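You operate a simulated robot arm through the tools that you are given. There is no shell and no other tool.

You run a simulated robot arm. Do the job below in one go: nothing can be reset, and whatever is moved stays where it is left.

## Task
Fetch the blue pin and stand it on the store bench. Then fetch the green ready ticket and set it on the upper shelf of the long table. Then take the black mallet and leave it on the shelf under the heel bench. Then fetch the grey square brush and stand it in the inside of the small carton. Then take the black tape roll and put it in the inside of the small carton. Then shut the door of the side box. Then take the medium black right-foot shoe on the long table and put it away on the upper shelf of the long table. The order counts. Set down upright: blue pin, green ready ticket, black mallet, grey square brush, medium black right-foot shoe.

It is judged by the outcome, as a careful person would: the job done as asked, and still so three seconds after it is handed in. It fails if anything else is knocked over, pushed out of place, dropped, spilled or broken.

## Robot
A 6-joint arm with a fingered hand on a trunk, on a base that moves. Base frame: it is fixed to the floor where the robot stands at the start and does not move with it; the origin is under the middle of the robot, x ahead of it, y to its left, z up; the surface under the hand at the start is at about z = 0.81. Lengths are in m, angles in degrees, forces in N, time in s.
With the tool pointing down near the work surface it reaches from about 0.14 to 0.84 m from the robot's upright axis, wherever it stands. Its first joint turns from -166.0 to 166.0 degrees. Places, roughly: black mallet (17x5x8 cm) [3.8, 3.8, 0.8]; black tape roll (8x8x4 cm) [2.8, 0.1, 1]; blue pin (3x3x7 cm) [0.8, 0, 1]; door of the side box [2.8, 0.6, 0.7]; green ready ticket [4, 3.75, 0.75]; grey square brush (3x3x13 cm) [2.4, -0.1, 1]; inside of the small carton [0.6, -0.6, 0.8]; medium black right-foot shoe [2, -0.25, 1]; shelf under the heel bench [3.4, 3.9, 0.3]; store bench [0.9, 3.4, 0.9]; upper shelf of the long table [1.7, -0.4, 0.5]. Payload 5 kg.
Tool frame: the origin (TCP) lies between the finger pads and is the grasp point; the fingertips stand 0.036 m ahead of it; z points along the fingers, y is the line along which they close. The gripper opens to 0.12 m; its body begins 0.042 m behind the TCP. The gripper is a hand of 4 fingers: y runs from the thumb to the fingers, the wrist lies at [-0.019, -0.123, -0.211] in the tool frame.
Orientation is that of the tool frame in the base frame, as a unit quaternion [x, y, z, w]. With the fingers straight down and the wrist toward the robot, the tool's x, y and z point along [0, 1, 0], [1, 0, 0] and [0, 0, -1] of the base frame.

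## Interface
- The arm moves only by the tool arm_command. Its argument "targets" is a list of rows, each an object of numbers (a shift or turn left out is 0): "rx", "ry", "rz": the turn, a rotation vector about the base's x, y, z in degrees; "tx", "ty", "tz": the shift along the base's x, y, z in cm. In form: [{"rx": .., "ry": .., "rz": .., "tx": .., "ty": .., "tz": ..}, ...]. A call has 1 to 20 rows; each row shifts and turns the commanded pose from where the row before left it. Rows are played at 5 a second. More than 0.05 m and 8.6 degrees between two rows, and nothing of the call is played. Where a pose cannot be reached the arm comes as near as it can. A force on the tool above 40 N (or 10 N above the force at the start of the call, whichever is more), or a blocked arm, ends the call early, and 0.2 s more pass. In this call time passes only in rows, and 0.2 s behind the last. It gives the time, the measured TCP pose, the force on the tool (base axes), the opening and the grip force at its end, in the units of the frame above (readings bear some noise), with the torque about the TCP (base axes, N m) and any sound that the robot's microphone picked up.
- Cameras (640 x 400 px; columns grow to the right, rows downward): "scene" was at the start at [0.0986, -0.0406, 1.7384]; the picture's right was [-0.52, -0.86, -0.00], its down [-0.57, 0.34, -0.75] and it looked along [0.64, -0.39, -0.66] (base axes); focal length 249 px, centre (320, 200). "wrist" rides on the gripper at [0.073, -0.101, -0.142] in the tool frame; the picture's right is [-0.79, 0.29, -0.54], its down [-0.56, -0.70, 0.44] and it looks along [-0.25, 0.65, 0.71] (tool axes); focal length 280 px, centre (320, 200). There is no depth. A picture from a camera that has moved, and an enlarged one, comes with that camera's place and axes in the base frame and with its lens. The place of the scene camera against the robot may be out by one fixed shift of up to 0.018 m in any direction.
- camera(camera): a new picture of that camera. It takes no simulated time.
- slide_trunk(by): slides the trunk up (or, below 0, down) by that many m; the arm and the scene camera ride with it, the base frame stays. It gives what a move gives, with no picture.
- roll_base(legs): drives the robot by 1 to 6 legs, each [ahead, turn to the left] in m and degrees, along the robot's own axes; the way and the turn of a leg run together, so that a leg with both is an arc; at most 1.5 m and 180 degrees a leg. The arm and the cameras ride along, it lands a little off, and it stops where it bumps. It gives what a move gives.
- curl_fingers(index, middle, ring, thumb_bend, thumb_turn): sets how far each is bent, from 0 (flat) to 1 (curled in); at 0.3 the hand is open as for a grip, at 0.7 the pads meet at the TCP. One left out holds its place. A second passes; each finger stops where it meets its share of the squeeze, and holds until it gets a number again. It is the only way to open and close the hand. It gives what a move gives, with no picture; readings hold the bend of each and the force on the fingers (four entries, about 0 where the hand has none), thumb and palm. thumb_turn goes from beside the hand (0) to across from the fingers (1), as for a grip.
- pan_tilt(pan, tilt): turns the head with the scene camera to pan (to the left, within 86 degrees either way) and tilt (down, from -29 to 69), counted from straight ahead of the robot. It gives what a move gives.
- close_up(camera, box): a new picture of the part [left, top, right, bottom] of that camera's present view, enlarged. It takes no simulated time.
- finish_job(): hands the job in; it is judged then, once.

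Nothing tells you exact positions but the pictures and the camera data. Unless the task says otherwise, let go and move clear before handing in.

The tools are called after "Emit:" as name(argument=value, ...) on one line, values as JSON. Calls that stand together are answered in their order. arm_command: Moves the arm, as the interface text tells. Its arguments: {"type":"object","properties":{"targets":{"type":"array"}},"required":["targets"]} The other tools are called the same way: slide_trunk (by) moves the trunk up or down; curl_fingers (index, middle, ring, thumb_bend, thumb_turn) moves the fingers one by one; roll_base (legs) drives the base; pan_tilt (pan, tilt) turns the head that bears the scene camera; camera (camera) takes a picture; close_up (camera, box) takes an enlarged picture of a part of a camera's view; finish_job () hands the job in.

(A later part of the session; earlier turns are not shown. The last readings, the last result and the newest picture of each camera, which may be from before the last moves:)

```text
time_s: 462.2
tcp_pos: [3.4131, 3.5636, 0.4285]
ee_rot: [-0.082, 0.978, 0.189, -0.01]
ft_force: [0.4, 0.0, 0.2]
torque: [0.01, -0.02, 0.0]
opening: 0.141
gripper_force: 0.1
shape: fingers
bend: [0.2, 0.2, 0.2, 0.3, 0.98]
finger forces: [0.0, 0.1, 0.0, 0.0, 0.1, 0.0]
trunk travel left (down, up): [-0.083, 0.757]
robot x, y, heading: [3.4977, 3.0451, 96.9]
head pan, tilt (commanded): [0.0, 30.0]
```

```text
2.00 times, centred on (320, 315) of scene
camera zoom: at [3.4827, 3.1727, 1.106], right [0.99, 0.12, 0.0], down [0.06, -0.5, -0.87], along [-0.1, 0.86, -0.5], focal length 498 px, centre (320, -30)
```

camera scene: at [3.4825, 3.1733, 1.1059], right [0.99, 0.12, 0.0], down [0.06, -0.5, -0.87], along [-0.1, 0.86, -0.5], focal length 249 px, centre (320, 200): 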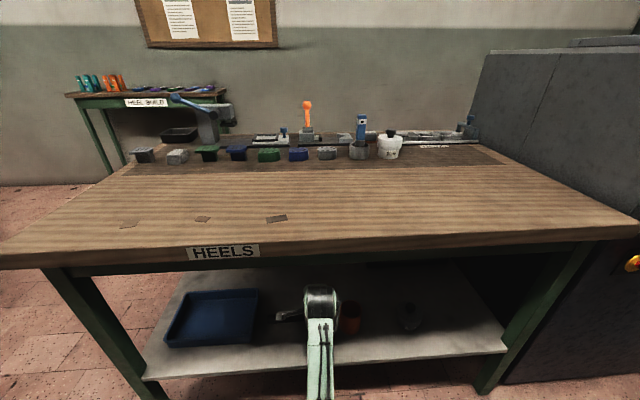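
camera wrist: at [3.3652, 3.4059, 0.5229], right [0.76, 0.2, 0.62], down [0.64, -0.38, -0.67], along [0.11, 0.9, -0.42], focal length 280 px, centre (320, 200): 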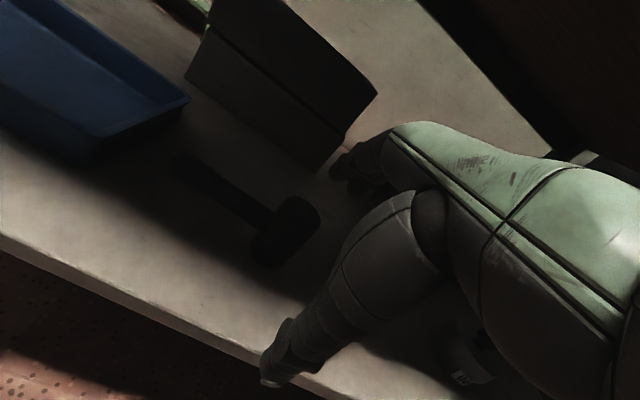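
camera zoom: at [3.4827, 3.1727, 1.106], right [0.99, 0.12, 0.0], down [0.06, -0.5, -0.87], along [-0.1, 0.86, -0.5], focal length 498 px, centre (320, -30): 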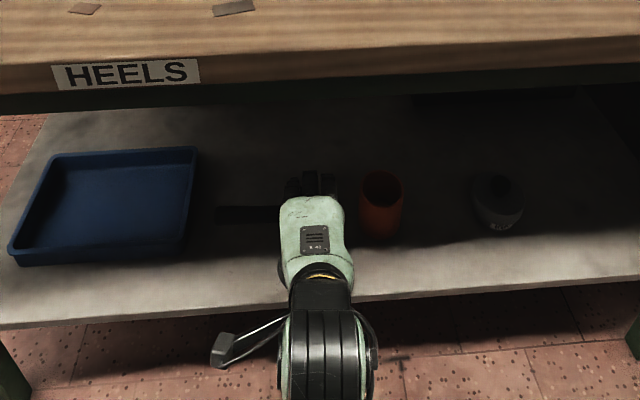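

The mallet stands on the shelf under the heel bench. Now I back out, raise the trunk and drive back (same safe route) to the long table's right side for the brush.

Emit:
roll_base(legs=[[-0.45, 0]])

Emit:
slide_trunk(by=0.4)

Emit:
slide_trunk(by=0.25)

Emit:
arm_command(targets=[{"rx": -6.9, "ry": -1.2}, {"rx": -6.9, "ry": -1.2}, {"rx": -6.9, "ry": -1.2}])

Emit:
camera(camera="scene")

```text
time_s: 465.1
tcp_pos: [3.4692, 3.1188, 0.4286]
ee_rot: [-0.081, 0.979, 0.189, -0.009]
ft_force: [-0.3, 0.2, 0.0]
torque: [0.01, 0.02, -0.01]
opening: 0.1412
gripper_force: 0.0
shape: fingers
bend: [0.2, 0.2, 0.2, 0.3, 0.98]
finger forces: [0.0, 0.0, 0.0, 0.0, 0.0, 0.0]
trunk travel left (down, up): [-0.083, 0.757]
robot x, y, heading: [3.5557, 2.6031, 96.7]
head pan, tilt (commanded): [0.0, 30.0]
```

```text
time_s: 469.0
tcp_pos: [3.4698, 3.1191, 0.8282]
ee_rot: [-0.079, 0.979, 0.189, -0.01]
ft_force: [-0.2, 0.8, 1.2]
torque: [-0.02, 0.01, -0.01]
opening: 0.1413
gripper_force: 0.1
shape: fingers
bend: [0.2, 0.2, 0.2, 0.3, 0.98]
finger forces: [0.1, 0.0, 0.0, 0.1, 0.1, 0.0]
trunk travel left (down, up): [-0.483, 0.357]
robot x, y, heading: [3.5544, 2.6067, 96.7]
head pan, tilt (commanded): [0.0, 30.0]
```

```text
time_s: 471.6
tcp_pos: [3.4692, 3.1205, 1.0784]
ee_rot: [-0.08, 0.979, 0.188, -0.01]
ft_force: [0.1, 0.9, 0.1]
torque: [0.02, 0.01, 0.01]
opening: 0.1413
gripper_force: 0.1
shape: fingers
bend: [0.2, 0.2, 0.2, 0.3, 0.98]
finger forces: [0.0, 0.0, 0.0, 0.0, 0.0, 0.0]
trunk travel left (down, up): [-0.733, 0.107]
robot x, y, heading: [3.5504, 2.6022, 96.6]
head pan, tilt (commanded): [0.0, 30.0]
```

```text
time_s: 472.4
tcp_pos: [3.4698, 3.1193, 1.0777]
ee_rot: [-0.084, 0.996, 0.006, 0.006]
ft_force: [0.2, 1.0, -0.6]
torque: [-0.04, 0.02, 0.01]
opening: 0.1412
gripper_force: 0.0
shape: fingers
bend: [0.2, 0.2, 0.2, 0.3, 0.98]
finger forces: [0.0, 0.2, 0.1, 0.0, 0.0, 0.1]
trunk travel left (down, up): [-0.733, 0.107]
robot x, y, heading: [3.5491, 2.6071, 96.8]
head pan, tilt (commanded): [0.0, 30.0]
```

```text
taken
camera scene: at [3.5355, 2.73, 1.7558], right [0.99, 0.11, 0.0], down [0.06, -0.5, -0.87], along [-0.1, 0.86, -0.5], focal length 249 px, centre (320, 200)
```

scene: 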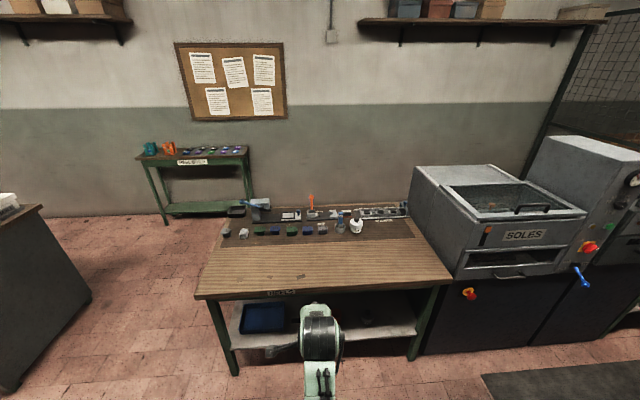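

Emit:
roll_base(legs=[[0, 92]])

Emit:
pan_tilt(pan=62, tilt=22)

Emit:
camera(camera="scene")

Emit:
close_up(camera="scene", box=[220, 80, 460, 260])

```text
time_s: 477.4
tcp_pos: [3.0439, 2.4979, 1.0774]
ee_rot: [0.779, -0.627, -0.009, 0.0]
ft_force: [0.4, -1.7, -0.5]
torque: [0.0, -0.02, 0.01]
opening: 0.1412
gripper_force: 0.0
shape: fingers
bend: [0.2, 0.2, 0.2, 0.3, 0.98]
finger forces: [0.0, 0.0, 0.0, 0.1, 0.1, 0.0]
trunk travel left (down, up): [-0.733, 0.107]
robot x, y, heading: [3.5526, 2.6058, -170.3]
head pan, tilt (commanded): [0.0, 30.0]
```

```text
time_s: 478.7
tcp_pos: [3.0441, 2.4983, 1.0781]
ee_rot: [0.778, -0.628, -0.009, 0.0]
ft_force: [-0.6, -0.3, 0.3]
torque: [0.0, -0.01, 0.03]
opening: 0.1413
gripper_force: 0.0
shape: fingers
bend: [0.2, 0.2, 0.2, 0.3, 0.98]
finger forces: [0.0, 0.0, 0.0, 0.0, 0.0, 0.1]
trunk travel left (down, up): [-0.733, 0.107]
robot x, y, heading: [3.5523, 2.6052, -171.0]
head pan, tilt (commanded): [62.0, 22.0]
```

```text
taken
camera scene: at [3.4899, 2.5162, 1.7688], right [-0.95, 0.32, 0.0], down [0.12, 0.35, -0.93], along [-0.3, -0.88, -0.37], focal length 249 px, centre (320, 200)
```

scene: 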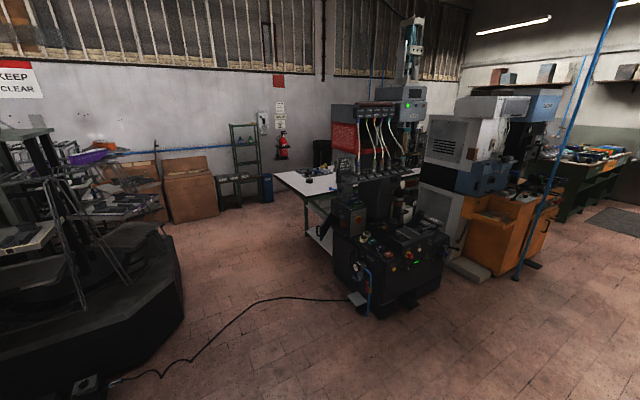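

```text
2.22 times, centred on (340, 170) of scene
camera zoom: at [3.4899, 2.5162, 1.7688], right [-0.95, 0.32, 0.0], down [0.12, 0.35, -0.93], along [-0.3, -0.88, -0.37], focal length 553 px, centre (276, 267)
```

zoom: 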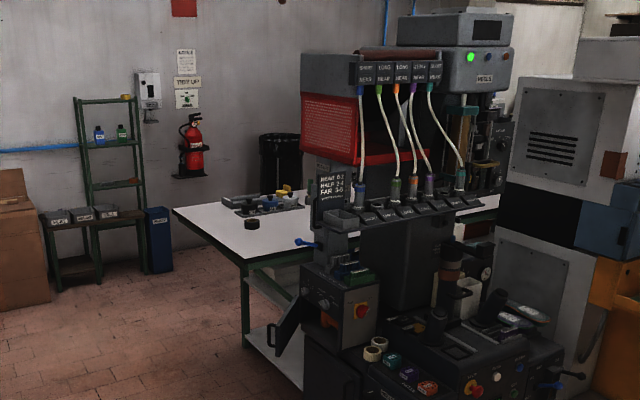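

I see the side box on the black machine with its door panel standing open at about (2.8, 0.6) – I'll handle it later from the table's far end. Driving back along the safe route now.

Emit:
roll_base(legs=[[1.5, 0], [1.5, 0], [0.95, 0]])

```text
time_s: 499.7
tcp_pos: [-0.8551, 1.8953, 1.0783]
ee_rot: [0.769, -0.639, -0.009, 0.0]
ft_force: [0.3, 0.7, -0.8]
torque: [0.0, -0.02, -0.02]
opening: 0.1412
gripper_force: 0.1
shape: fingers
bend: [0.2, 0.2, 0.2, 0.3, 0.98]
finger forces: [0.0, 0.1, 0.1, 0.0, 0.0, 0.1]
trunk travel left (down, up): [-0.733, 0.107]
robot x, y, heading: [-0.3442, 1.9871, -172.6]
head pan, tilt (commanded): [62.0, 22.0]
```

Emit:
roll_base(legs=[[0, 82.6], [1.5, 0], [1.5, 0], [0.3, 0]])

```text
time_s: 521.7
tcp_pos: [-0.2773, -1.8534, 1.0779]
ee_rot: [1.0, 0.029, -0.007, 0.006]
ft_force: [-0.6, -1.0, 0.4]
torque: [-0.01, 0.02, 0.0]
opening: 0.1413
gripper_force: 0.0
shape: fingers
bend: [0.2, 0.2, 0.2, 0.3, 0.98]
finger forces: [0.1, 0.0, 0.1, 0.0, 0.0, 0.1]
trunk travel left (down, up): [-0.733, 0.107]
robot x, y, heading: [-0.3057, -1.3331, -89.6]
head pan, tilt (commanded): [62.0, 22.0]
```

Emit:
roll_base(legs=[[0, 90], [1.5, 0], [1.3, 0], [0, 98]])

Emit:
pan_tilt(pan=0, tilt=35)

Emit:
camera(camera="scene")

Emit:
close_up(camera="scene", box=[200, 80, 440, 230])

```text
time_s: 546.3
tcp_pos: [2.4098, -0.7564, 1.0773]
ee_rot: [-0.11, 0.994, 0.007, 0.007]
ft_force: [0.0, 0.3, 0.9]
torque: [0.04, -0.02, 0.02]
opening: 0.1414
gripper_force: 0.1
shape: fingers
bend: [0.2, 0.2, 0.2, 0.3, 0.98]
finger forces: [0.0, 0.0, 0.0, 0.0, 0.0, 0.0]
trunk travel left (down, up): [-0.733, 0.107]
robot x, y, heading: [2.5231, -1.2668, 99.6]
head pan, tilt (commanded): [62.0, 22.0]
```

```text
time_s: 547.6
tcp_pos: [2.411, -0.7566, 1.0783]
ee_rot: [-0.111, 0.994, 0.007, 0.006]
ft_force: [-0.6, -0.3, -0.6]
torque: [-0.03, -0.01, 0.01]
opening: 0.141
gripper_force: 0.1
shape: fingers
bend: [0.2, 0.2, 0.2, 0.3, 0.98]
finger forces: [0.0, 0.0, 0.0, 0.0, 0.0, 0.0]
trunk travel left (down, up): [-0.733, 0.107]
robot x, y, heading: [2.5266, -1.268, 99.8]
head pan, tilt (commanded): [0.0, 35.0]
```

```text
taken
camera scene: at [2.4985, -1.1465, 1.7482], right [0.99, 0.17, 0.0], down [0.1, -0.57, -0.82], along [-0.14, 0.81, -0.57], focal length 249 px, centre (320, 200)
```

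scene: 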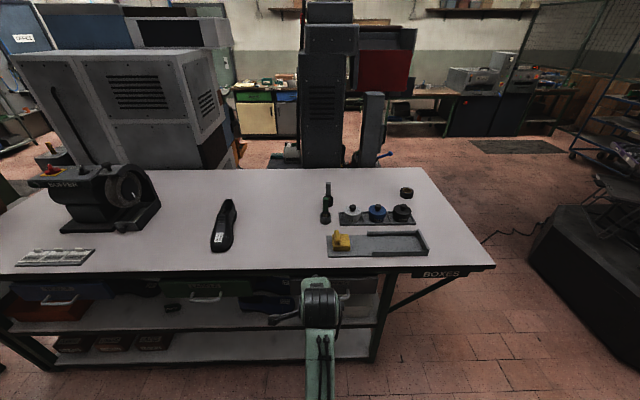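

```text
2.67 times, centred on (320, 155) of scene
camera zoom: at [2.4985, -1.1465, 1.7482], right [0.99, 0.17, 0.0], down [0.1, -0.57, -0.82], along [-0.14, 0.81, -0.57], focal length 664 px, centre (320, 320)
```

zoom: 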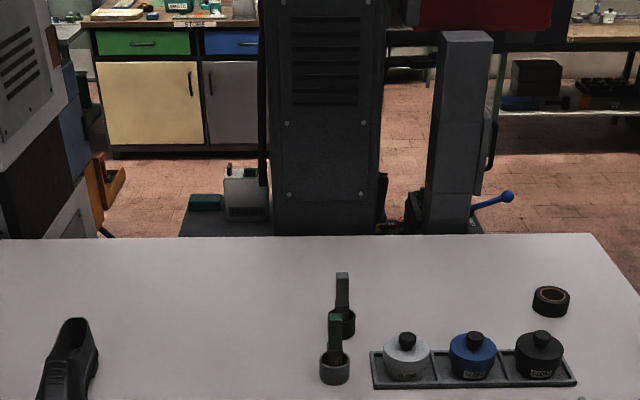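

Emit:
close_up(camera="scene", box=[300, 170, 420, 245])

```text
5.33 times, centred on (360, 208) of scene
camera zoom: at [2.4985, -1.1465, 1.7482], right [0.99, 0.17, 0.0], down [0.1, -0.57, -0.82], along [-0.14, 0.81, -0.57], focal length 1327 px, centre (107, 160)
```

zoom: 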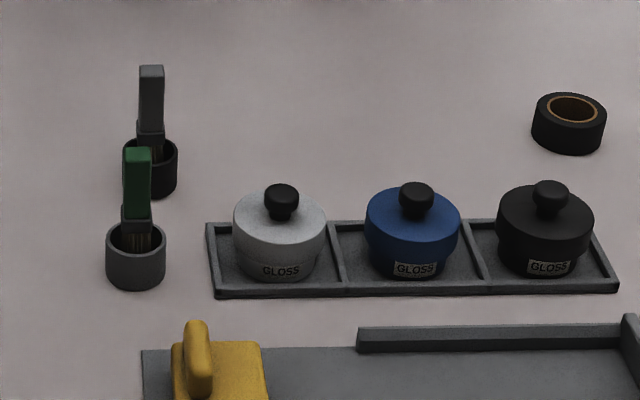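

Now it is clear: the grey brush stands in the black cup (a green brush stands in the grey cup in front of it); the tape roll is at the right. Brush at about (2.35, −0.035), top z≈1.07. I roll closer to the table.

Emit:
curl_fingers(index=0.4, middle=0.4, ring=0.4, thumb_bend=0.35)

Emit:
roll_base(legs=[[0.25, 0]])

Emit:
arm_command(targets=[{"tx": -0.5, "ty": 2.5, "tz": 3}, {"tx": -0.5, "ty": 2.5, "tz": 3}, {"tx": -0.5, "ty": 2.5, "tz": 3}])

Emit:
camera(camera="wrist")

Emit:
camera(camera="scene")

```text
time_s: 548.6
tcp_pos: [2.4113, -0.7571, 1.0787]
ee_rot: [-0.111, 0.994, 0.007, 0.007]
ft_force: [0.1, -0.1, 0.2]
torque: [-0.01, 0.01, 0.03]
opening: 0.1023
gripper_force: 0.0
shape: fingers
bend: [0.4, 0.4, 0.4, 0.35, 0.98]
finger forces: [0.0, 0.1, 0.0, 0.0, 0.0, 0.1]
trunk travel left (down, up): [-0.733, 0.107]
robot x, y, heading: [2.5203, -1.2653, 100.0]
head pan, tilt (commanded): [0.0, 35.0]
```

```text
time_s: 550.6
tcp_pos: [2.3666, -0.5097, 1.0776]
ee_rot: [-0.112, 0.994, 0.008, 0.006]
ft_force: [-0.3, 0.1, 0.7]
torque: [0.0, -0.06, -0.02]
opening: 0.1021
gripper_force: 0.1
shape: fingers
bend: [0.4, 0.4, 0.4, 0.35, 0.98]
finger forces: [0.0, 0.1, 0.1, 0.1, 0.0, 0.0]
trunk travel left (down, up): [-0.733, 0.107]
robot x, y, heading: [2.48, -1.0146, 99.6]
head pan, tilt (commanded): [0.0, 35.0]
```

```text
time_s: 551.4
tcp_pos: [2.3531, -0.4362, 1.1688]
ee_rot: [-0.112, 0.994, 0.007, 0.006]
ft_force: [-0.3, 0.2, 0.2]
torque: [-0.05, -0.03, 0.02]
opening: 0.1021
gripper_force: 0.2
shape: fingers
bend: [0.4, 0.4, 0.4, 0.35, 0.98]
finger forces: [0.0, 0.0, 0.0, 0.1, 0.0, 0.0]
trunk travel left (down, up): [-0.733, 0.107]
robot x, y, heading: [2.4812, -1.0205, 99.7]
head pan, tilt (commanded): [0.0, 35.0]
```

```text
taken
camera wrist: at [2.3026, -0.5528, 1.3094], right [0.7, 0.45, 0.56], down [0.71, -0.55, -0.44], along [0.11, 0.7, -0.7], focal length 280 px, centre (320, 200)
```

wrist: 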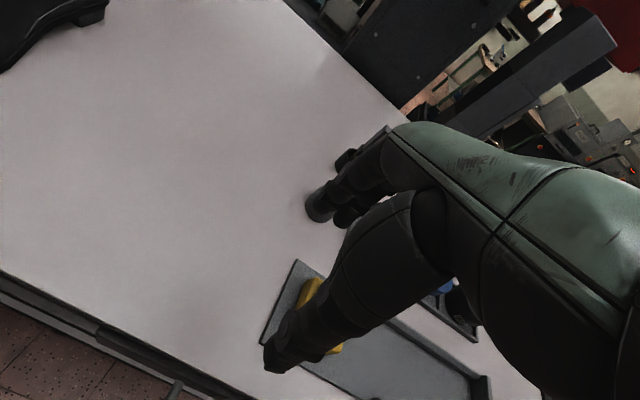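

```text
taken
camera scene: at [2.4553, -0.8976, 1.748], right [0.99, 0.17, 0.0], down [0.1, -0.57, -0.82], along [-0.14, 0.81, -0.57], focal length 249 px, centre (320, 200)
```

scene: 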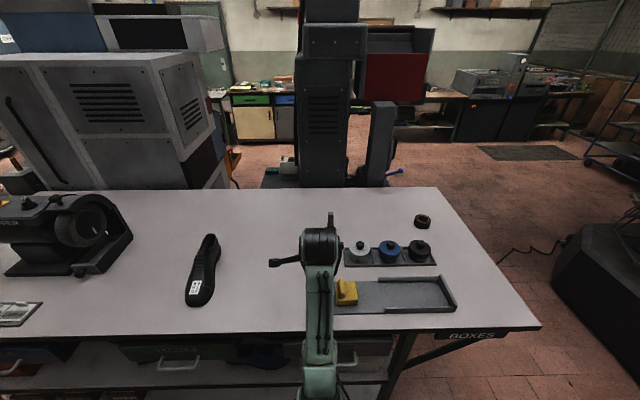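

Emit:
roll_base(legs=[[0.17, 0]])

Emit:
arm_command(targets=[{"tx": 3, "ty": 2, "tz": 1}, {"tx": 3, "ty": 3, "tz": 1}, {"tx": 3, "ty": 3}, {"tx": 2, "ty": 3}])

Emit:
camera(camera="wrist")

Emit:
camera(camera="scene")

```text
time_s: 552.9
tcp_pos: [2.3222, -0.2719, 1.1685]
ee_rot: [-0.114, 0.993, 0.008, 0.007]
ft_force: [0.4, 0.8, -0.1]
torque: [-0.01, 0.0, -0.01]
opening: 0.102
gripper_force: 0.0
shape: fingers
bend: [0.4, 0.4, 0.4, 0.35, 0.98]
finger forces: [0.0, 0.0, 0.0, 0.0, 0.0, 0.0]
trunk travel left (down, up): [-0.733, 0.107]
robot x, y, heading: [2.4534, -0.8503, 99.8]
head pan, tilt (commanded): [0.0, 35.0]
```

```text
time_s: 553.9
tcp_pos: [2.4339, -0.1612, 1.1882]
ee_rot: [-0.114, 0.993, 0.007, 0.007]
ft_force: [-0.1, -0.3, -0.6]
torque: [-0.02, 0.01, 0.03]
opening: 0.1017
gripper_force: 0.1
shape: fingers
bend: [0.4, 0.4, 0.4, 0.35, 0.98]
finger forces: [0.0, 0.1, 0.1, 0.1, 0.0, 0.1]
trunk travel left (down, up): [-0.733, 0.107]
robot x, y, heading: [2.4493, -0.8502, 99.9]
head pan, tilt (commanded): [0.0, 35.0]
```

```text
taken
camera wrist: at [2.3845, -0.2787, 1.3286], right [0.7, 0.45, 0.56], down [0.71, -0.55, -0.44], along [0.11, 0.7, -0.7], focal length 280 px, centre (320, 200)
```

wrist: 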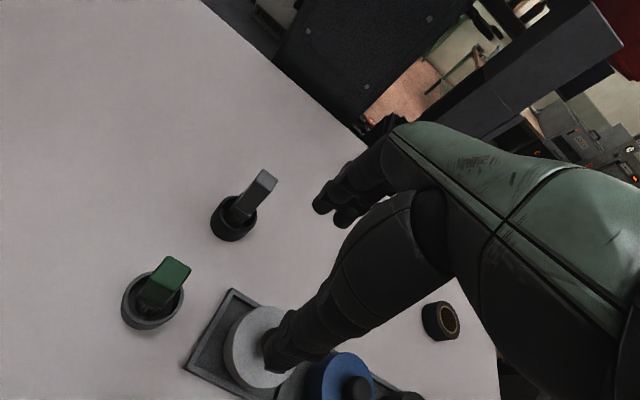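

```text
taken
camera scene: at [2.4274, -0.7322, 1.7481], right [0.98, 0.17, 0.0], down [0.1, -0.57, -0.82], along [-0.14, 0.81, -0.57], focal length 249 px, centre (320, 200)
```

scene: 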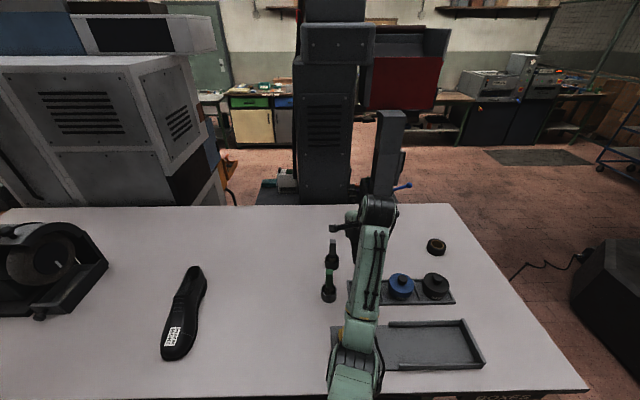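

Emit:
close_up(camera="wrist", box=[190, 150, 310, 250])

```text
4.00 times, centred on (250, 200) of wrist
camera zoom: at [2.3845, -0.2787, 1.3286], right [0.7, 0.45, 0.56], down [0.71, -0.55, -0.44], along [0.11, 0.7, -0.7], focal length 1122 px, centre (600, 200)
```

zoom: 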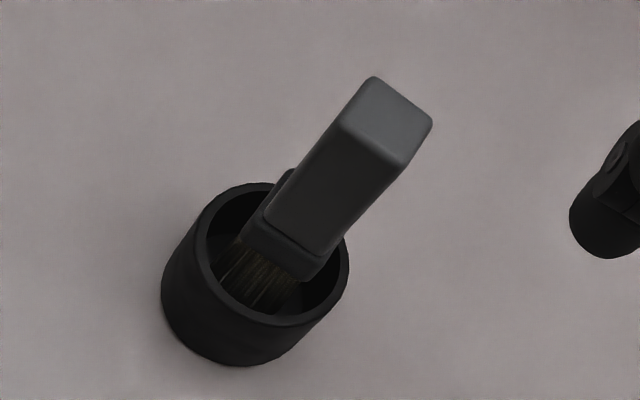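

The grey brush handle is a 2.2 cm square at about (2.361, −0.065), top z≈1.075. I move above it.

Emit:
arm_command(targets=[{"tx": -2.5, "ty": 3.2, "rz": -2}, {"tx": -2.5, "ty": 3.2}, {"tx": -2.3, "ty": 3.2}])

Emit:
camera(camera="wrist")

Emit:
close_up(camera="scene", box=[270, 190, 430, 290])

```text
time_s: 554.7
tcp_pos: [2.3587, -0.066, 1.1879]
ee_rot: [-0.097, 0.995, 0.006, 0.007]
ft_force: [-0.6, -0.6, 0.8]
torque: [-0.01, 0.0, 0.03]
opening: 0.1021
gripper_force: 0.1
shape: fingers
bend: [0.4, 0.4, 0.4, 0.35, 0.98]
finger forces: [0.0, 0.1, 0.0, 0.0, 0.0, 0.0]
trunk travel left (down, up): [-0.733, 0.107]
robot x, y, heading: [2.4507, -0.851, 100.2]
head pan, tilt (commanded): [0.0, 35.0]
```

```text
taken
camera wrist: at [2.3039, -0.181, 1.3286], right [0.71, 0.43, 0.56], down [0.69, -0.57, -0.44], along [0.13, 0.7, -0.7], focal length 280 px, centre (320, 200)
```

wrist: 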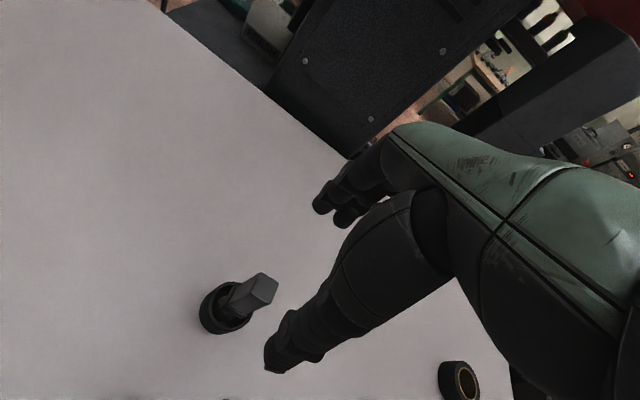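

```text
4.00 times, centred on (350, 240) of scene
camera zoom: at [2.4248, -0.7324, 1.7481], right [0.98, 0.17, 0.0], down [0.1, -0.57, -0.82], along [-0.14, 0.81, -0.57], focal length 995 px, centre (200, 40)
```

zoom: 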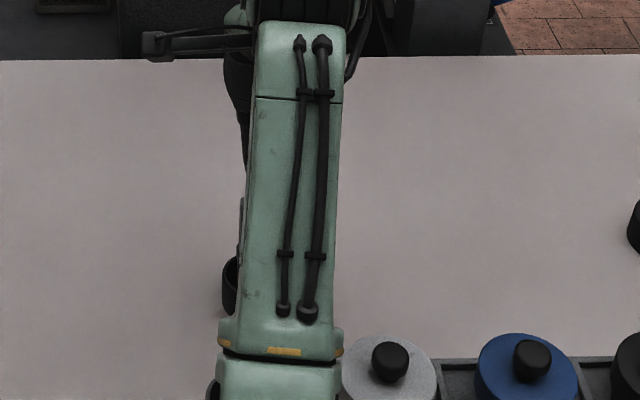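

Centred. I descend around the handle.

Emit:
arm_command(targets=[{"tz": -4}, {"tz": -4}, {"tz": -3.5}, {"tz": -2}, {"tz": 0}])

Emit:
close_up(camera="wrist", box=[180, 170, 440, 350])

```text
time_s: 555.9
tcp_pos: [2.3612, -0.0661, 1.0528]
ee_rot: [-0.096, 0.995, 0.006, 0.007]
ft_force: [-0.1, -0.6, 0.5]
torque: [0.0, 0.03, 0.0]
opening: 0.102
gripper_force: 0.1
shape: fingers
bend: [0.4, 0.4, 0.4, 0.35, 0.98]
finger forces: [0.0, 0.1, 0.0, 0.1, 0.0, 0.1]
trunk travel left (down, up): [-0.733, 0.107]
robot x, y, heading: [2.449, -0.8521, 100.0]
head pan, tilt (commanded): [0.0, 35.0]
```

```text
2.22 times, centred on (310, 260) of wrist
camera zoom: at [2.3057, -0.1819, 1.193], right [0.71, 0.43, 0.56], down [0.69, -0.57, -0.44], along [0.13, 0.7, -0.7], focal length 623 px, centre (342, 67)
```

zoom: 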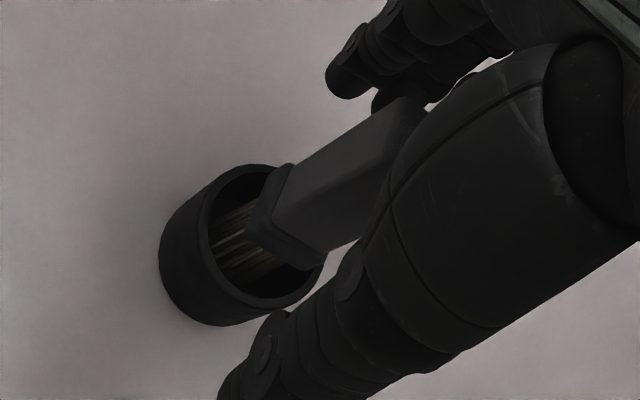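

Emit:
arm_command(targets=[{"tx": 1.0, "ty": 0.2}, {"tz": 0}])

Emit:
curl_fingers(index=0.62, middle=0.62, ring=0.55, thumb_bend=0.6)

Emit:
close_up(camera="wrist", box=[180, 170, 440, 350])

```text
time_s: 556.5
tcp_pos: [2.3705, -0.0644, 1.0532]
ee_rot: [-0.096, 0.995, 0.008, 0.006]
ft_force: [-0.1, 0.2, 0.3]
torque: [-0.01, 0.04, 0.02]
opening: 0.102
gripper_force: 0.0
shape: fingers
bend: [0.4, 0.4, 0.4, 0.35, 0.98]
finger forces: [0.0, 0.0, 0.1, 0.1, 0.1, 0.0]
trunk travel left (down, up): [-0.733, 0.107]
robot x, y, heading: [2.4492, -0.8506, 100.2]
head pan, tilt (commanded): [0.0, 35.0]
```

```text
time_s: 557.5
tcp_pos: [2.3707, -0.0638, 1.0538]
ee_rot: [-0.097, 0.995, 0.007, 0.006]
ft_force: [-0.1, -0.1, 0.1]
torque: [0.03, 0.02, -0.02]
opening: 0.0319
gripper_force: 0.3
shape: fingers
bend: [0.62, 0.62, 0.55, 0.6, 1.0]
finger forces: [0.2, 0.0, 0.0, 0.1, 0.1, 0.1]
trunk travel left (down, up): [-0.733, 0.107]
robot x, y, heading: [2.4483, -0.8549, 100.0]
head pan, tilt (commanded): [0.0, 35.0]
```

```text
2.22 times, centred on (310, 260) of wrist
camera zoom: at [2.3158, -0.1797, 1.1935], right [0.71, 0.43, 0.56], down [0.69, -0.57, -0.44], along [0.13, 0.7, -0.7], focal length 623 px, centre (342, 67)
```

zoom: 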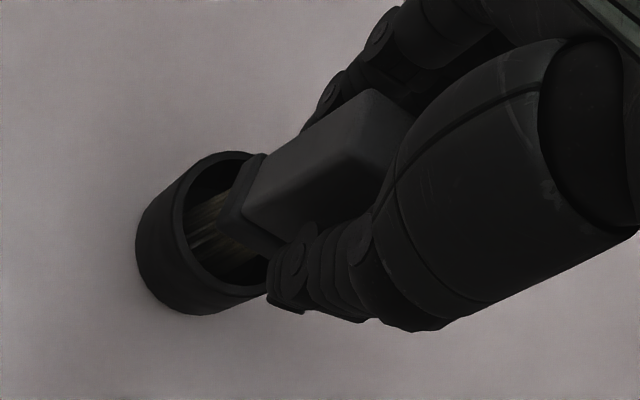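

Good alignment. I tighten the grip and then lift straight up out of the cup.

Emit:
curl_fingers(index=0.76, middle=0.76, ring=0.6, thumb_bend=0.72)

Emit:
arm_command(targets=[{"tz": 1}, {"tz": 2}, {"tz": 3}, {"tz": 4}, {"tz": 4}])

Emit:
camera(camera="wrist")

Emit:
camera(camera="scene")

```text
time_s: 558.5
tcp_pos: [2.3704, -0.0645, 1.052]
ee_rot: [-0.096, 0.995, 0.006, 0.006]
ft_force: [0.0, -0.2, -0.5]
torque: [-0.03, 0.05, -0.02]
opening: 0.027
gripper_force: 9.9
shape: fingers
bend: [0.63, 0.76, 0.6, 0.65, 1.0]
finger forces: [10.2, 0.0, 0.0, 0.1, 10.2, 0.1]
trunk travel left (down, up): [-0.733, 0.107]
robot x, y, heading: [2.4537, -0.8503, 99.9]
head pan, tilt (commanded): [0.0, 35.0]
```

```text
time_s: 559.7
tcp_pos: [2.3696, -0.0635, 1.1935]
ee_rot: [-0.098, 0.995, 0.007, 0.006]
ft_force: [0.6, 0.1, -0.3]
torque: [0.03, 0.05, 0.01]
opening: 0.0268
gripper_force: 10.6
shape: fingers
bend: [0.63, 0.76, 0.6, 0.65, 1.0]
finger forces: [10.2, 0.0, 0.1, 0.0, 10.2, 0.0]
trunk travel left (down, up): [-0.733, 0.107]
robot x, y, heading: [2.4479, -0.851, 100.2]
head pan, tilt (commanded): [0.0, 35.0]
```

```text
taken
camera wrist: at [2.3155, -0.1802, 1.3337], right [0.71, 0.43, 0.56], down [0.69, -0.57, -0.44], along [0.13, 0.7, -0.7], focal length 280 px, centre (320, 200)
```

wrist: 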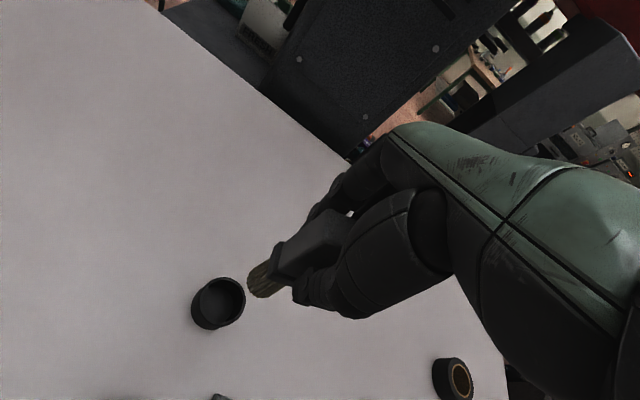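

```text
taken
camera scene: at [2.4262, -0.7335, 1.7481], right [0.98, 0.17, 0.0], down [0.1, -0.56, -0.82], along [-0.14, 0.81, -0.57], focal length 249 px, centre (320, 200)
```

scene: 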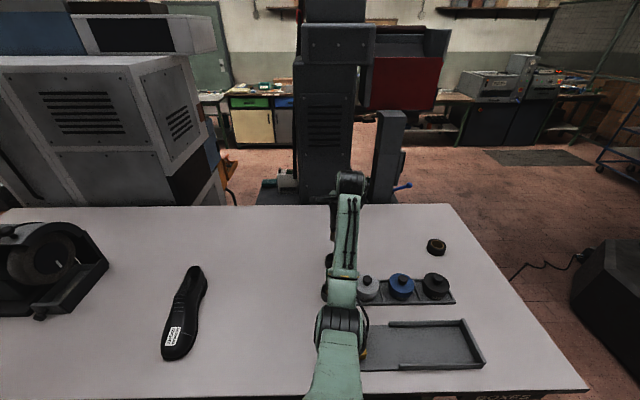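

The grey brush is out and the cup stayed in place. I raise it higher to clear the green brush, then back away from the table.

Emit:
arm_command(targets=[{"tz": 3}, {"tz": 3}, {"tz": 2}])

Emit:
close_up(camera="wrist", box=[200, 180, 440, 330])

```text
time_s: 560.5
tcp_pos: [2.369, -0.0646, 1.273]
ee_rot: [-0.097, 0.995, 0.006, 0.007]
ft_force: [0.4, -0.7, -0.8]
torque: [-0.01, 0.02, -0.01]
opening: 0.0268
gripper_force: 10.3
shape: fingers
bend: [0.63, 0.76, 0.6, 0.65, 1.0]
finger forces: [10.1, 0.0, 0.0, 0.1, 10.1, 0.0]
trunk travel left (down, up): [-0.733, 0.107]
robot x, y, heading: [2.45, -0.8506, 100.0]
head pan, tilt (commanded): [0.0, 35.0]
```

```text
2.67 times, centred on (320, 255) of wrist
camera zoom: at [2.315, -0.1796, 1.4134], right [0.71, 0.43, 0.56], down [0.69, -0.57, -0.44], along [0.13, 0.7, -0.7], focal length 748 px, centre (320, 53)
```

zoom: 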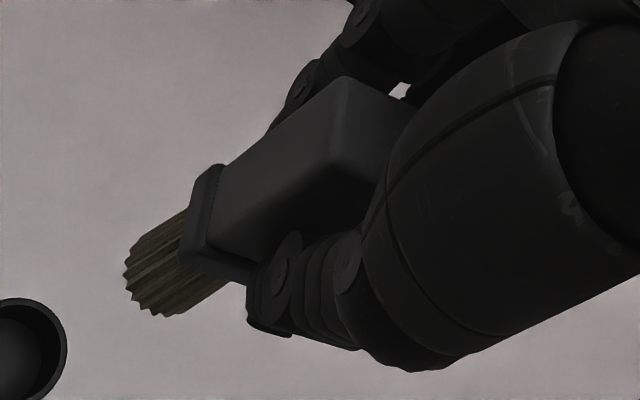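

Emit:
roll_base(legs=[[-0.46, 0], [0, 83], [1.3, 0]])

Emit:
pan_tilt(pan=-40, tilt=40)

Emit:
camera(camera="scene")

```text
time_s: 574.4
tcp_pos: [0.477, -1.3956, 1.274]
ee_rot: [0.738, -0.675, -0.009, -0.001]
ft_force: [0.0, -0.1, -0.1]
torque: [0.02, -0.01, 0.0]
opening: 0.0265
gripper_force: 9.6
shape: fingers
bend: [0.63, 0.76, 0.6, 0.65, 1.0]
finger forces: [9.8, 0.1, 0.0, 0.0, 9.8, 0.0]
trunk travel left (down, up): [-0.733, 0.107]
robot x, y, heading: [1.2714, -1.401, -176.0]
head pan, tilt (commanded): [0.0, 35.0]
```

```text
time_s: 575.5
tcp_pos: [0.4776, -1.3953, 1.2729]
ee_rot: [0.737, -0.676, -0.01, -0.001]
ft_force: [-0.6, 0.7, -0.8]
torque: [0.02, 0.0, -0.03]
opening: 0.0265
gripper_force: 10.6
shape: fingers
bend: [0.63, 0.76, 0.6, 0.65, 1.0]
finger forces: [9.8, 0.0, 0.1, 0.0, 9.9, 0.0]
trunk travel left (down, up): [-0.733, 0.107]
robot x, y, heading: [1.268, -1.4003, -176.2]
head pan, tilt (commanded): [-40.0, 40.0]
```

```text
taken
camera scene: at [1.1678, -1.3474, 1.7406], right [0.59, 0.81, 0.0], down [0.52, -0.38, -0.77], along [-0.62, 0.45, -0.64], focal length 249 px, centre (320, 200)
```

scene: 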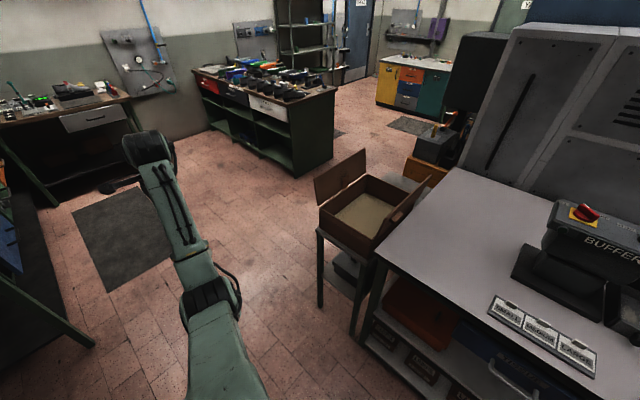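

I see the carton on its stand with two flaps up (west and table side). I raise the trunk a little, drive on, and turn to face the carton from the south.

Emit:
slide_trunk(by=0.1)

Emit:
roll_base(legs=[[0.55, 0], [0, -79]])

Emit:
pan_tilt(pan=0, tilt=50)

Emit:
camera(camera="scene")

Emit:
camera(camera="wrist")

```text
time_s: 576.8
tcp_pos: [0.4776, -1.3949, 1.3727]
ee_rot: [0.737, -0.675, -0.01, 0.0]
ft_force: [0.6, -0.3, -1.0]
torque: [-0.03, 0.01, -0.02]
opening: 0.0263
gripper_force: 10.1
shape: fingers
bend: [0.63, 0.76, 0.6, 0.65, 1.0]
finger forces: [9.9, 0.1, 0.0, 0.0, 9.8, 0.0]
trunk travel left (down, up): [-0.833, 0.007]
robot x, y, heading: [1.2719, -1.3954, -176.1]
head pan, tilt (commanded): [-40.0, 40.0]
```

```text
time_s: 584.2
tcp_pos: [0.5508, -0.6646, 1.3719]
ee_rot: [-0.154, 0.988, 0.007, 0.007]
ft_force: [0.5, 0.7, -0.1]
torque: [0.01, 0.0, 0.03]
opening: 0.0261
gripper_force: 9.3
shape: fingers
bend: [0.63, 0.76, 0.6, 0.65, 1.0]
finger forces: [9.5, 0.1, 0.0, 0.0, 9.6, 0.0]
trunk travel left (down, up): [-0.833, 0.007]
robot x, y, heading: [0.7178, -1.4363, 106.5]
head pan, tilt (commanded): [-40.0, 40.0]
```

```text
time_s: 585.2
tcp_pos: [0.5502, -0.6656, 1.3732]
ee_rot: [-0.154, 0.988, 0.007, 0.006]
ft_force: [0.6, -0.7, 0.4]
torque: [0.01, -0.01, -0.02]
opening: 0.0262
gripper_force: 9.3
shape: fingers
bend: [0.63, 0.76, 0.6, 0.65, 1.0]
finger forces: [9.6, 0.0, 0.1, 0.0, 9.6, 0.0]
trunk travel left (down, up): [-0.833, 0.007]
robot x, y, heading: [0.7216, -1.4394, 106.9]
head pan, tilt (commanded): [0.0, 50.0]
```

```text
taken
camera scene: at [0.6869, -1.3325, 1.8264], right [0.96, 0.29, 0.0], down [0.22, -0.73, -0.64], along [-0.18, 0.62, -0.77], focal length 249 px, centre (320, 200)
```

scene: 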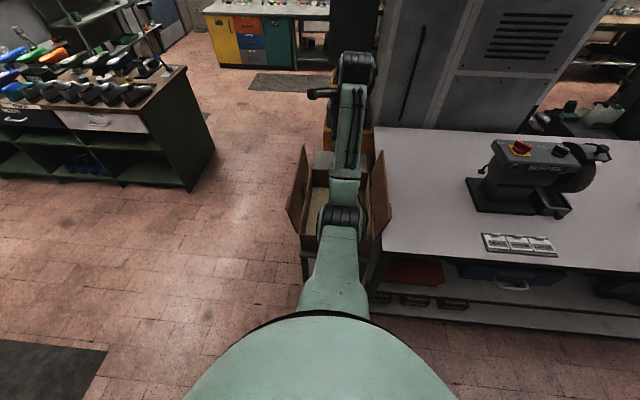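

```text
taken
camera wrist: at [0.5095, -0.7852, 1.5134], right [0.66, 0.51, 0.56], down [0.75, -0.49, -0.44], along [0.05, 0.71, -0.7], focal length 280 px, centre (320, 200)
```

wrist: 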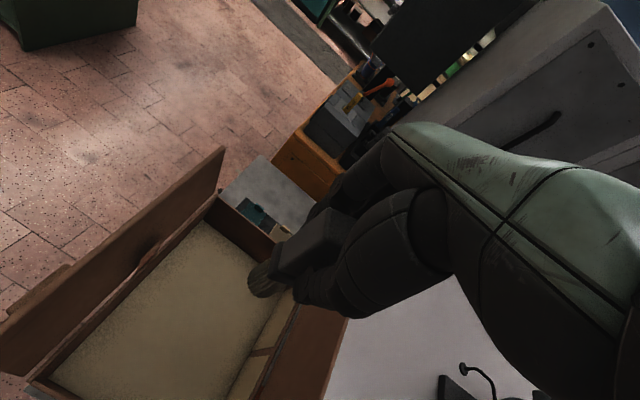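

Emit:
close_up(camera="wrist", box=[0, 130, 400, 400])

```text
1.48 times, centred on (200, 265) of wrist
camera zoom: at [0.5095, -0.7852, 1.5134], right [0.66, 0.51, 0.56], down [0.75, -0.49, -0.44], along [0.05, 0.71, -0.7], focal length 415 px, centre (498, 104)
```

zoom: 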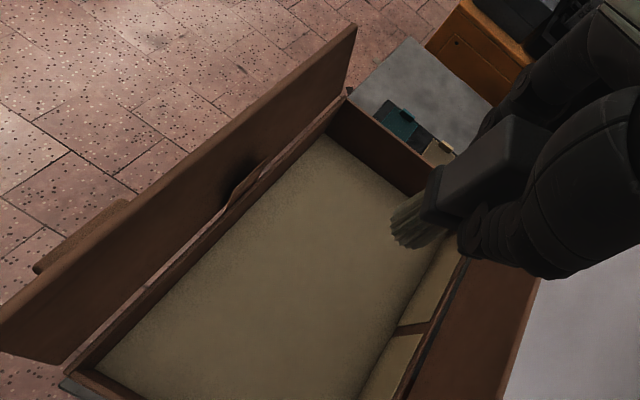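

The carton interior spans about x 0.39–0.70, y −0.43 to −0.83, bottom ≈0.80. I roll forward 0.2 m and position the brush over the far half.

Emit:
roll_base(legs=[[0.2, 0]])

Emit:
camera(camera="wrist")

Emit:
camera(camera="scene")

```text
time_s: 586.9
tcp_pos: [0.4926, -0.4764, 1.3734]
ee_rot: [-0.154, 0.988, 0.008, 0.006]
ft_force: [-0.6, 0.0, -0.8]
torque: [0.01, 0.01, 0.03]
opening: 0.0262
gripper_force: 9.6
shape: fingers
bend: [0.63, 0.76, 0.6, 0.65, 1.0]
finger forces: [9.7, 0.0, 0.0, 0.0, 9.6, 0.0]
trunk travel left (down, up): [-0.833, 0.007]
robot x, y, heading: [0.6613, -1.2488, 106.9]
head pan, tilt (commanded): [0.0, 50.0]
```

```text
taken
camera wrist: at [0.4519, -0.5966, 1.5142], right [0.66, 0.51, 0.56], down [0.75, -0.49, -0.44], along [0.05, 0.71, -0.7], focal length 280 px, centre (320, 200)
```

wrist: 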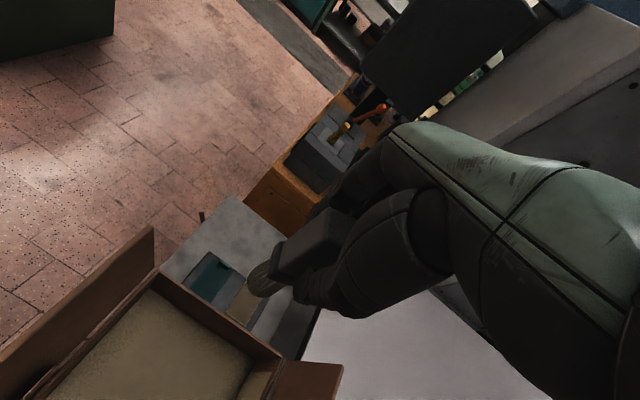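

```text
taken
camera scene: at [0.6301, -1.144, 1.8266], right [0.96, 0.29, 0.0], down [0.22, -0.73, -0.64], along [-0.19, 0.62, -0.77], focal length 249 px, centre (320, 200)
```

scene: 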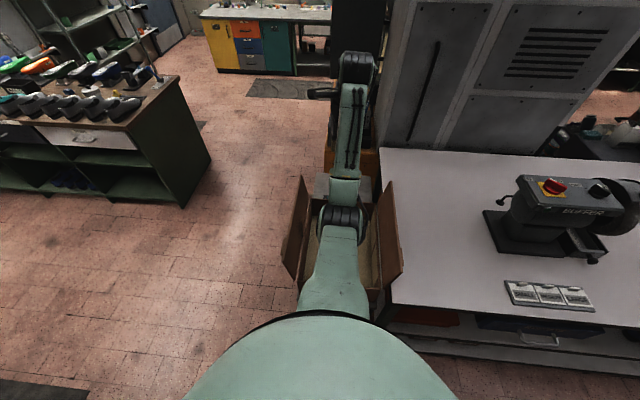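

Emit:
arm_command(targets=[{"tx": 2.1, "ty": -2.7}, {"tx": 2.1, "ty": -2.7}, {"tx": 2.1, "ty": -2.7, "tz": -2}, {"tz": -4}, {"tz": -4}, {"tz": -4}, {"tz": -4}, {"tz": -4}, {"tz": -4}])

Emit:
camera(camera="wrist")

Emit:
camera(camera="scene")

```text
time_s: 588.9
tcp_pos: [0.557, -0.5545, 1.1124]
ee_rot: [-0.155, 0.988, 0.008, 0.006]
ft_force: [0.4, 0.6, 0.0]
torque: [0.02, 0.02, 0.01]
opening: 0.0254
gripper_force: 10.1
shape: fingers
bend: [0.63, 0.76, 0.6, 0.65, 1.0]
finger forces: [9.6, 0.0, 0.0, 0.1, 9.7, 0.0]
trunk travel left (down, up): [-0.833, 0.007]
robot x, y, heading: [0.6647, -1.2484, 106.3]
head pan, tilt (commanded): [0.0, 50.0]
```

```text
taken
camera wrist: at [0.5167, -0.6761, 1.2527], right [0.66, 0.51, 0.56], down [0.75, -0.49, -0.44], along [0.05, 0.71, -0.7], focal length 280 px, centre (320, 200)
```

wrist: 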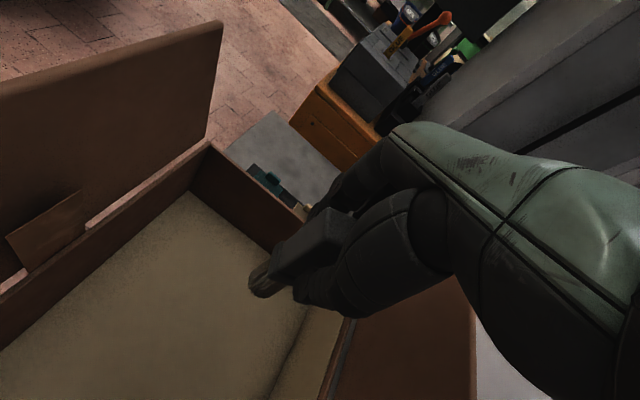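

```text
taken
camera scene: at [0.6297, -1.1421, 1.8265], right [0.96, 0.29, 0.0], down [0.22, -0.73, -0.64], along [-0.19, 0.62, -0.77], focal length 249 px, centre (320, 200)
```

scene: 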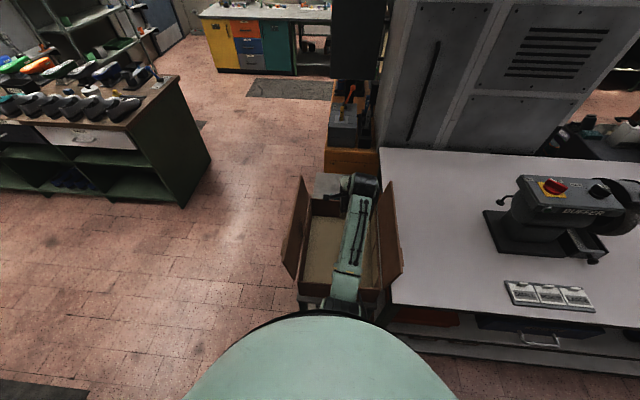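

Emit:
arm_command(targets=[{"tz": -4}, {"tz": -4}, {"tz": -4}, {"tz": -2}])

Emit:
camera(camera="wrist")

Emit:
close_up(camera="scene", box=[260, 150, 420, 320])

```text
time_s: 589.9
tcp_pos: [0.5544, -0.5575, 0.9713]
ee_rot: [-0.154, 0.988, 0.008, 0.006]
ft_force: [0.1, -0.2, -1.2]
torque: [0.0, -0.02, -0.01]
opening: 0.0258
gripper_force: 9.8
shape: fingers
bend: [0.63, 0.76, 0.6, 0.65, 1.0]
finger forces: [9.6, 0.0, 0.1, 0.0, 9.6, 0.0]
trunk travel left (down, up): [-0.833, 0.007]
robot x, y, heading: [0.6625, -1.2495, 106.5]
head pan, tilt (commanded): [0.0, 50.0]
```

```text
taken
camera wrist: at [0.5145, -0.6786, 1.1113], right [0.66, 0.51, 0.56], down [0.75, -0.49, -0.44], along [0.05, 0.71, -0.7], focal length 280 px, centre (320, 200)
```

wrist: 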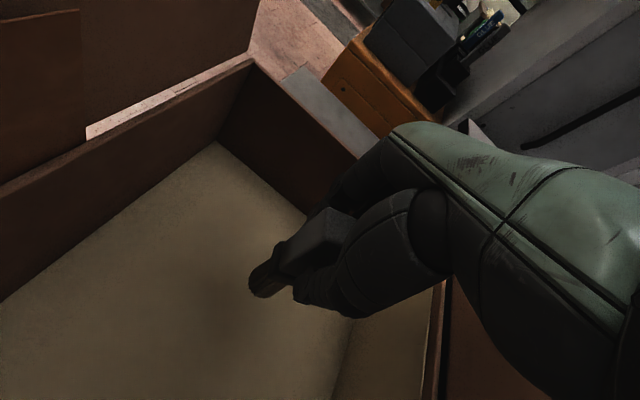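

```text
2.35 times, centred on (340, 235) of scene
camera zoom: at [0.6295, -1.142, 1.8264], right [0.96, 0.29, 0.0], down [0.22, -0.73, -0.64], along [-0.19, 0.62, -0.77], focal length 586 px, centre (273, 118)
```

zoom: 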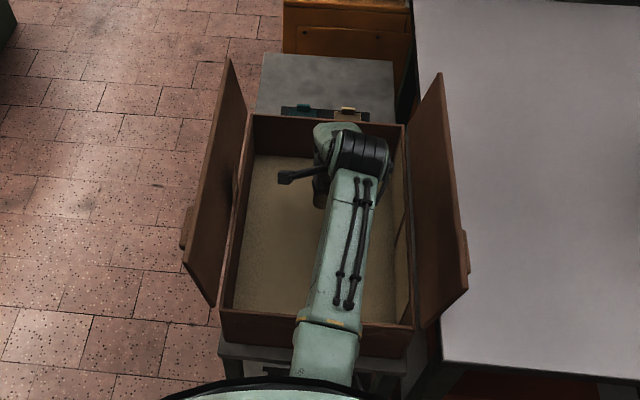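

Emit:
arm_command(targets=[{"tz": -2}, {"tz": -1.5}, {"tz": -0.5}, {"tz": 0}])

Emit:
arm_command(targets=[{"tz": -0.5}, {"tz": -0.4}, {"tz": 0}])

Emit:
arm_command(targets=[{"tz": -0.3}, {"tz": 0}])

```text
time_s: 590.9
tcp_pos: [0.5538, -0.5542, 0.9326]
ee_rot: [-0.154, 0.988, 0.008, 0.007]
ft_force: [-0.2, -0.7, 0.1]
torque: [-0.03, -0.01, 0.01]
opening: 0.026
gripper_force: 9.5
shape: fingers
bend: [0.63, 0.76, 0.6, 0.65, 1.0]
finger forces: [9.5, 0.1, 0.0, 0.0, 9.4, 0.0]
trunk travel left (down, up): [-0.833, 0.007]
robot x, y, heading: [0.6635, -1.2439, 106.6]
head pan, tilt (commanded): [0.0, 50.0]
```

```text
time_s: 591.7
tcp_pos: [0.5542, -0.5558, 0.9244]
ee_rot: [-0.154, 0.988, 0.007, 0.005]
ft_force: [-0.2, 0.4, -1.9]
torque: [-0.01, 0.02, -0.02]
opening: 0.0258
gripper_force: 9.3
shape: fingers
bend: [0.63, 0.76, 0.6, 0.65, 1.0]
finger forces: [9.5, 0.1, 0.0, 0.0, 9.6, 0.0]
trunk travel left (down, up): [-0.833, 0.007]
robot x, y, heading: [0.6624, -1.2474, 106.6]
head pan, tilt (commanded): [0.0, 50.0]
```

```text
time_s: 592.3
tcp_pos: [0.5549, -0.5563, 0.9199]
ee_rot: [-0.154, 0.988, 0.008, 0.006]
ft_force: [-0.2, -0.5, -0.6]
torque: [0.02, 0.02, 0.0]
opening: 0.0258
gripper_force: 9.6
shape: fingers
bend: [0.63, 0.76, 0.6, 0.65, 1.0]
finger forces: [9.5, 0.1, 0.1, 0.0, 9.5, 0.0]
trunk travel left (down, up): [-0.833, 0.007]
robot x, y, heading: [0.6626, -1.2446, 106.8]
head pan, tilt (commanded): [0.0, 50.0]
```

Emit:
arm_command(targets=[{"tz": -0.3}, {"tz": 0}])

Emit:
arm_command(targets=[{"tz": -0.3}, {"tz": 0}])

Emit:
arm_command(targets=[{"tz": -0.3}, {"tz": 0}])

Emit:
close_up(camera="wrist", box=[200, 180, 440, 330])

```text
time_s: 592.9
tcp_pos: [0.5544, -0.5551, 0.9174]
ee_rot: [-0.156, 0.988, 0.007, 0.006]
ft_force: [-0.1, -0.4, -0.2]
torque: [0.02, -0.01, 0.0]
opening: 0.0259
gripper_force: 9.7
shape: fingers
bend: [0.63, 0.76, 0.6, 0.65, 1.0]
finger forces: [9.5, 0.1, 0.1, 0.0, 9.5, 0.0]
trunk travel left (down, up): [-0.833, 0.007]
robot x, y, heading: [0.6647, -1.2501, 106.6]
head pan, tilt (commanded): [0.0, 50.0]
```

```text
time_s: 593.5
tcp_pos: [0.5553, -0.5564, 0.9152]
ee_rot: [-0.153, 0.988, 0.008, 0.006]
ft_force: [1.5, -2.0, 4.2]
torque: [-0.04, -0.05, -0.04]
opening: 0.0256
gripper_force: 10.5
shape: fingers
bend: [0.63, 0.76, 0.6, 0.65, 1.0]
finger forces: [10.0, 0.7, 0.0, 0.0, 10.7, 0.0]
trunk travel left (down, up): [-0.833, 0.007]
robot x, y, heading: [0.6614, -1.2451, 106.4]
head pan, tilt (commanded): [0.0, 50.0]
```

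```text
time_s: 594.1
tcp_pos: [0.5553, -0.5562, 0.914]
ee_rot: [-0.153, 0.988, 0.01, 0.006]
ft_force: [2.8, 2.1, 14.8]
torque: [0.02, -0.01, -0.03]
opening: 0.0255
gripper_force: 13.6
shape: fingers
bend: [0.63, 0.76, 0.6, 0.65, 1.0]
finger forces: [11.7, 2.6, 0.0, 0.0, 11.9, 0.1]
trunk travel left (down, up): [-0.833, 0.007]
robot x, y, heading: [0.6681, -1.2516, 106.8]
head pan, tilt (commanded): [0.0, 50.0]
```

```text
2.67 times, centred on (320, 255) of wrist
camera zoom: at [0.5151, -0.6768, 1.0546], right [0.66, 0.5, 0.56], down [0.75, -0.49, -0.45], along [0.05, 0.71, -0.7], focal length 748 px, centre (320, 53)
```

zoom: 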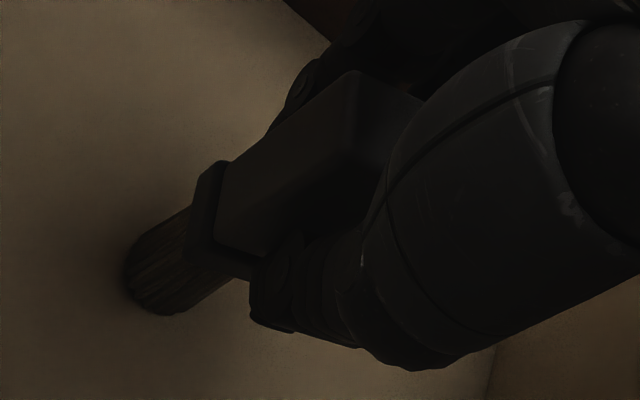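

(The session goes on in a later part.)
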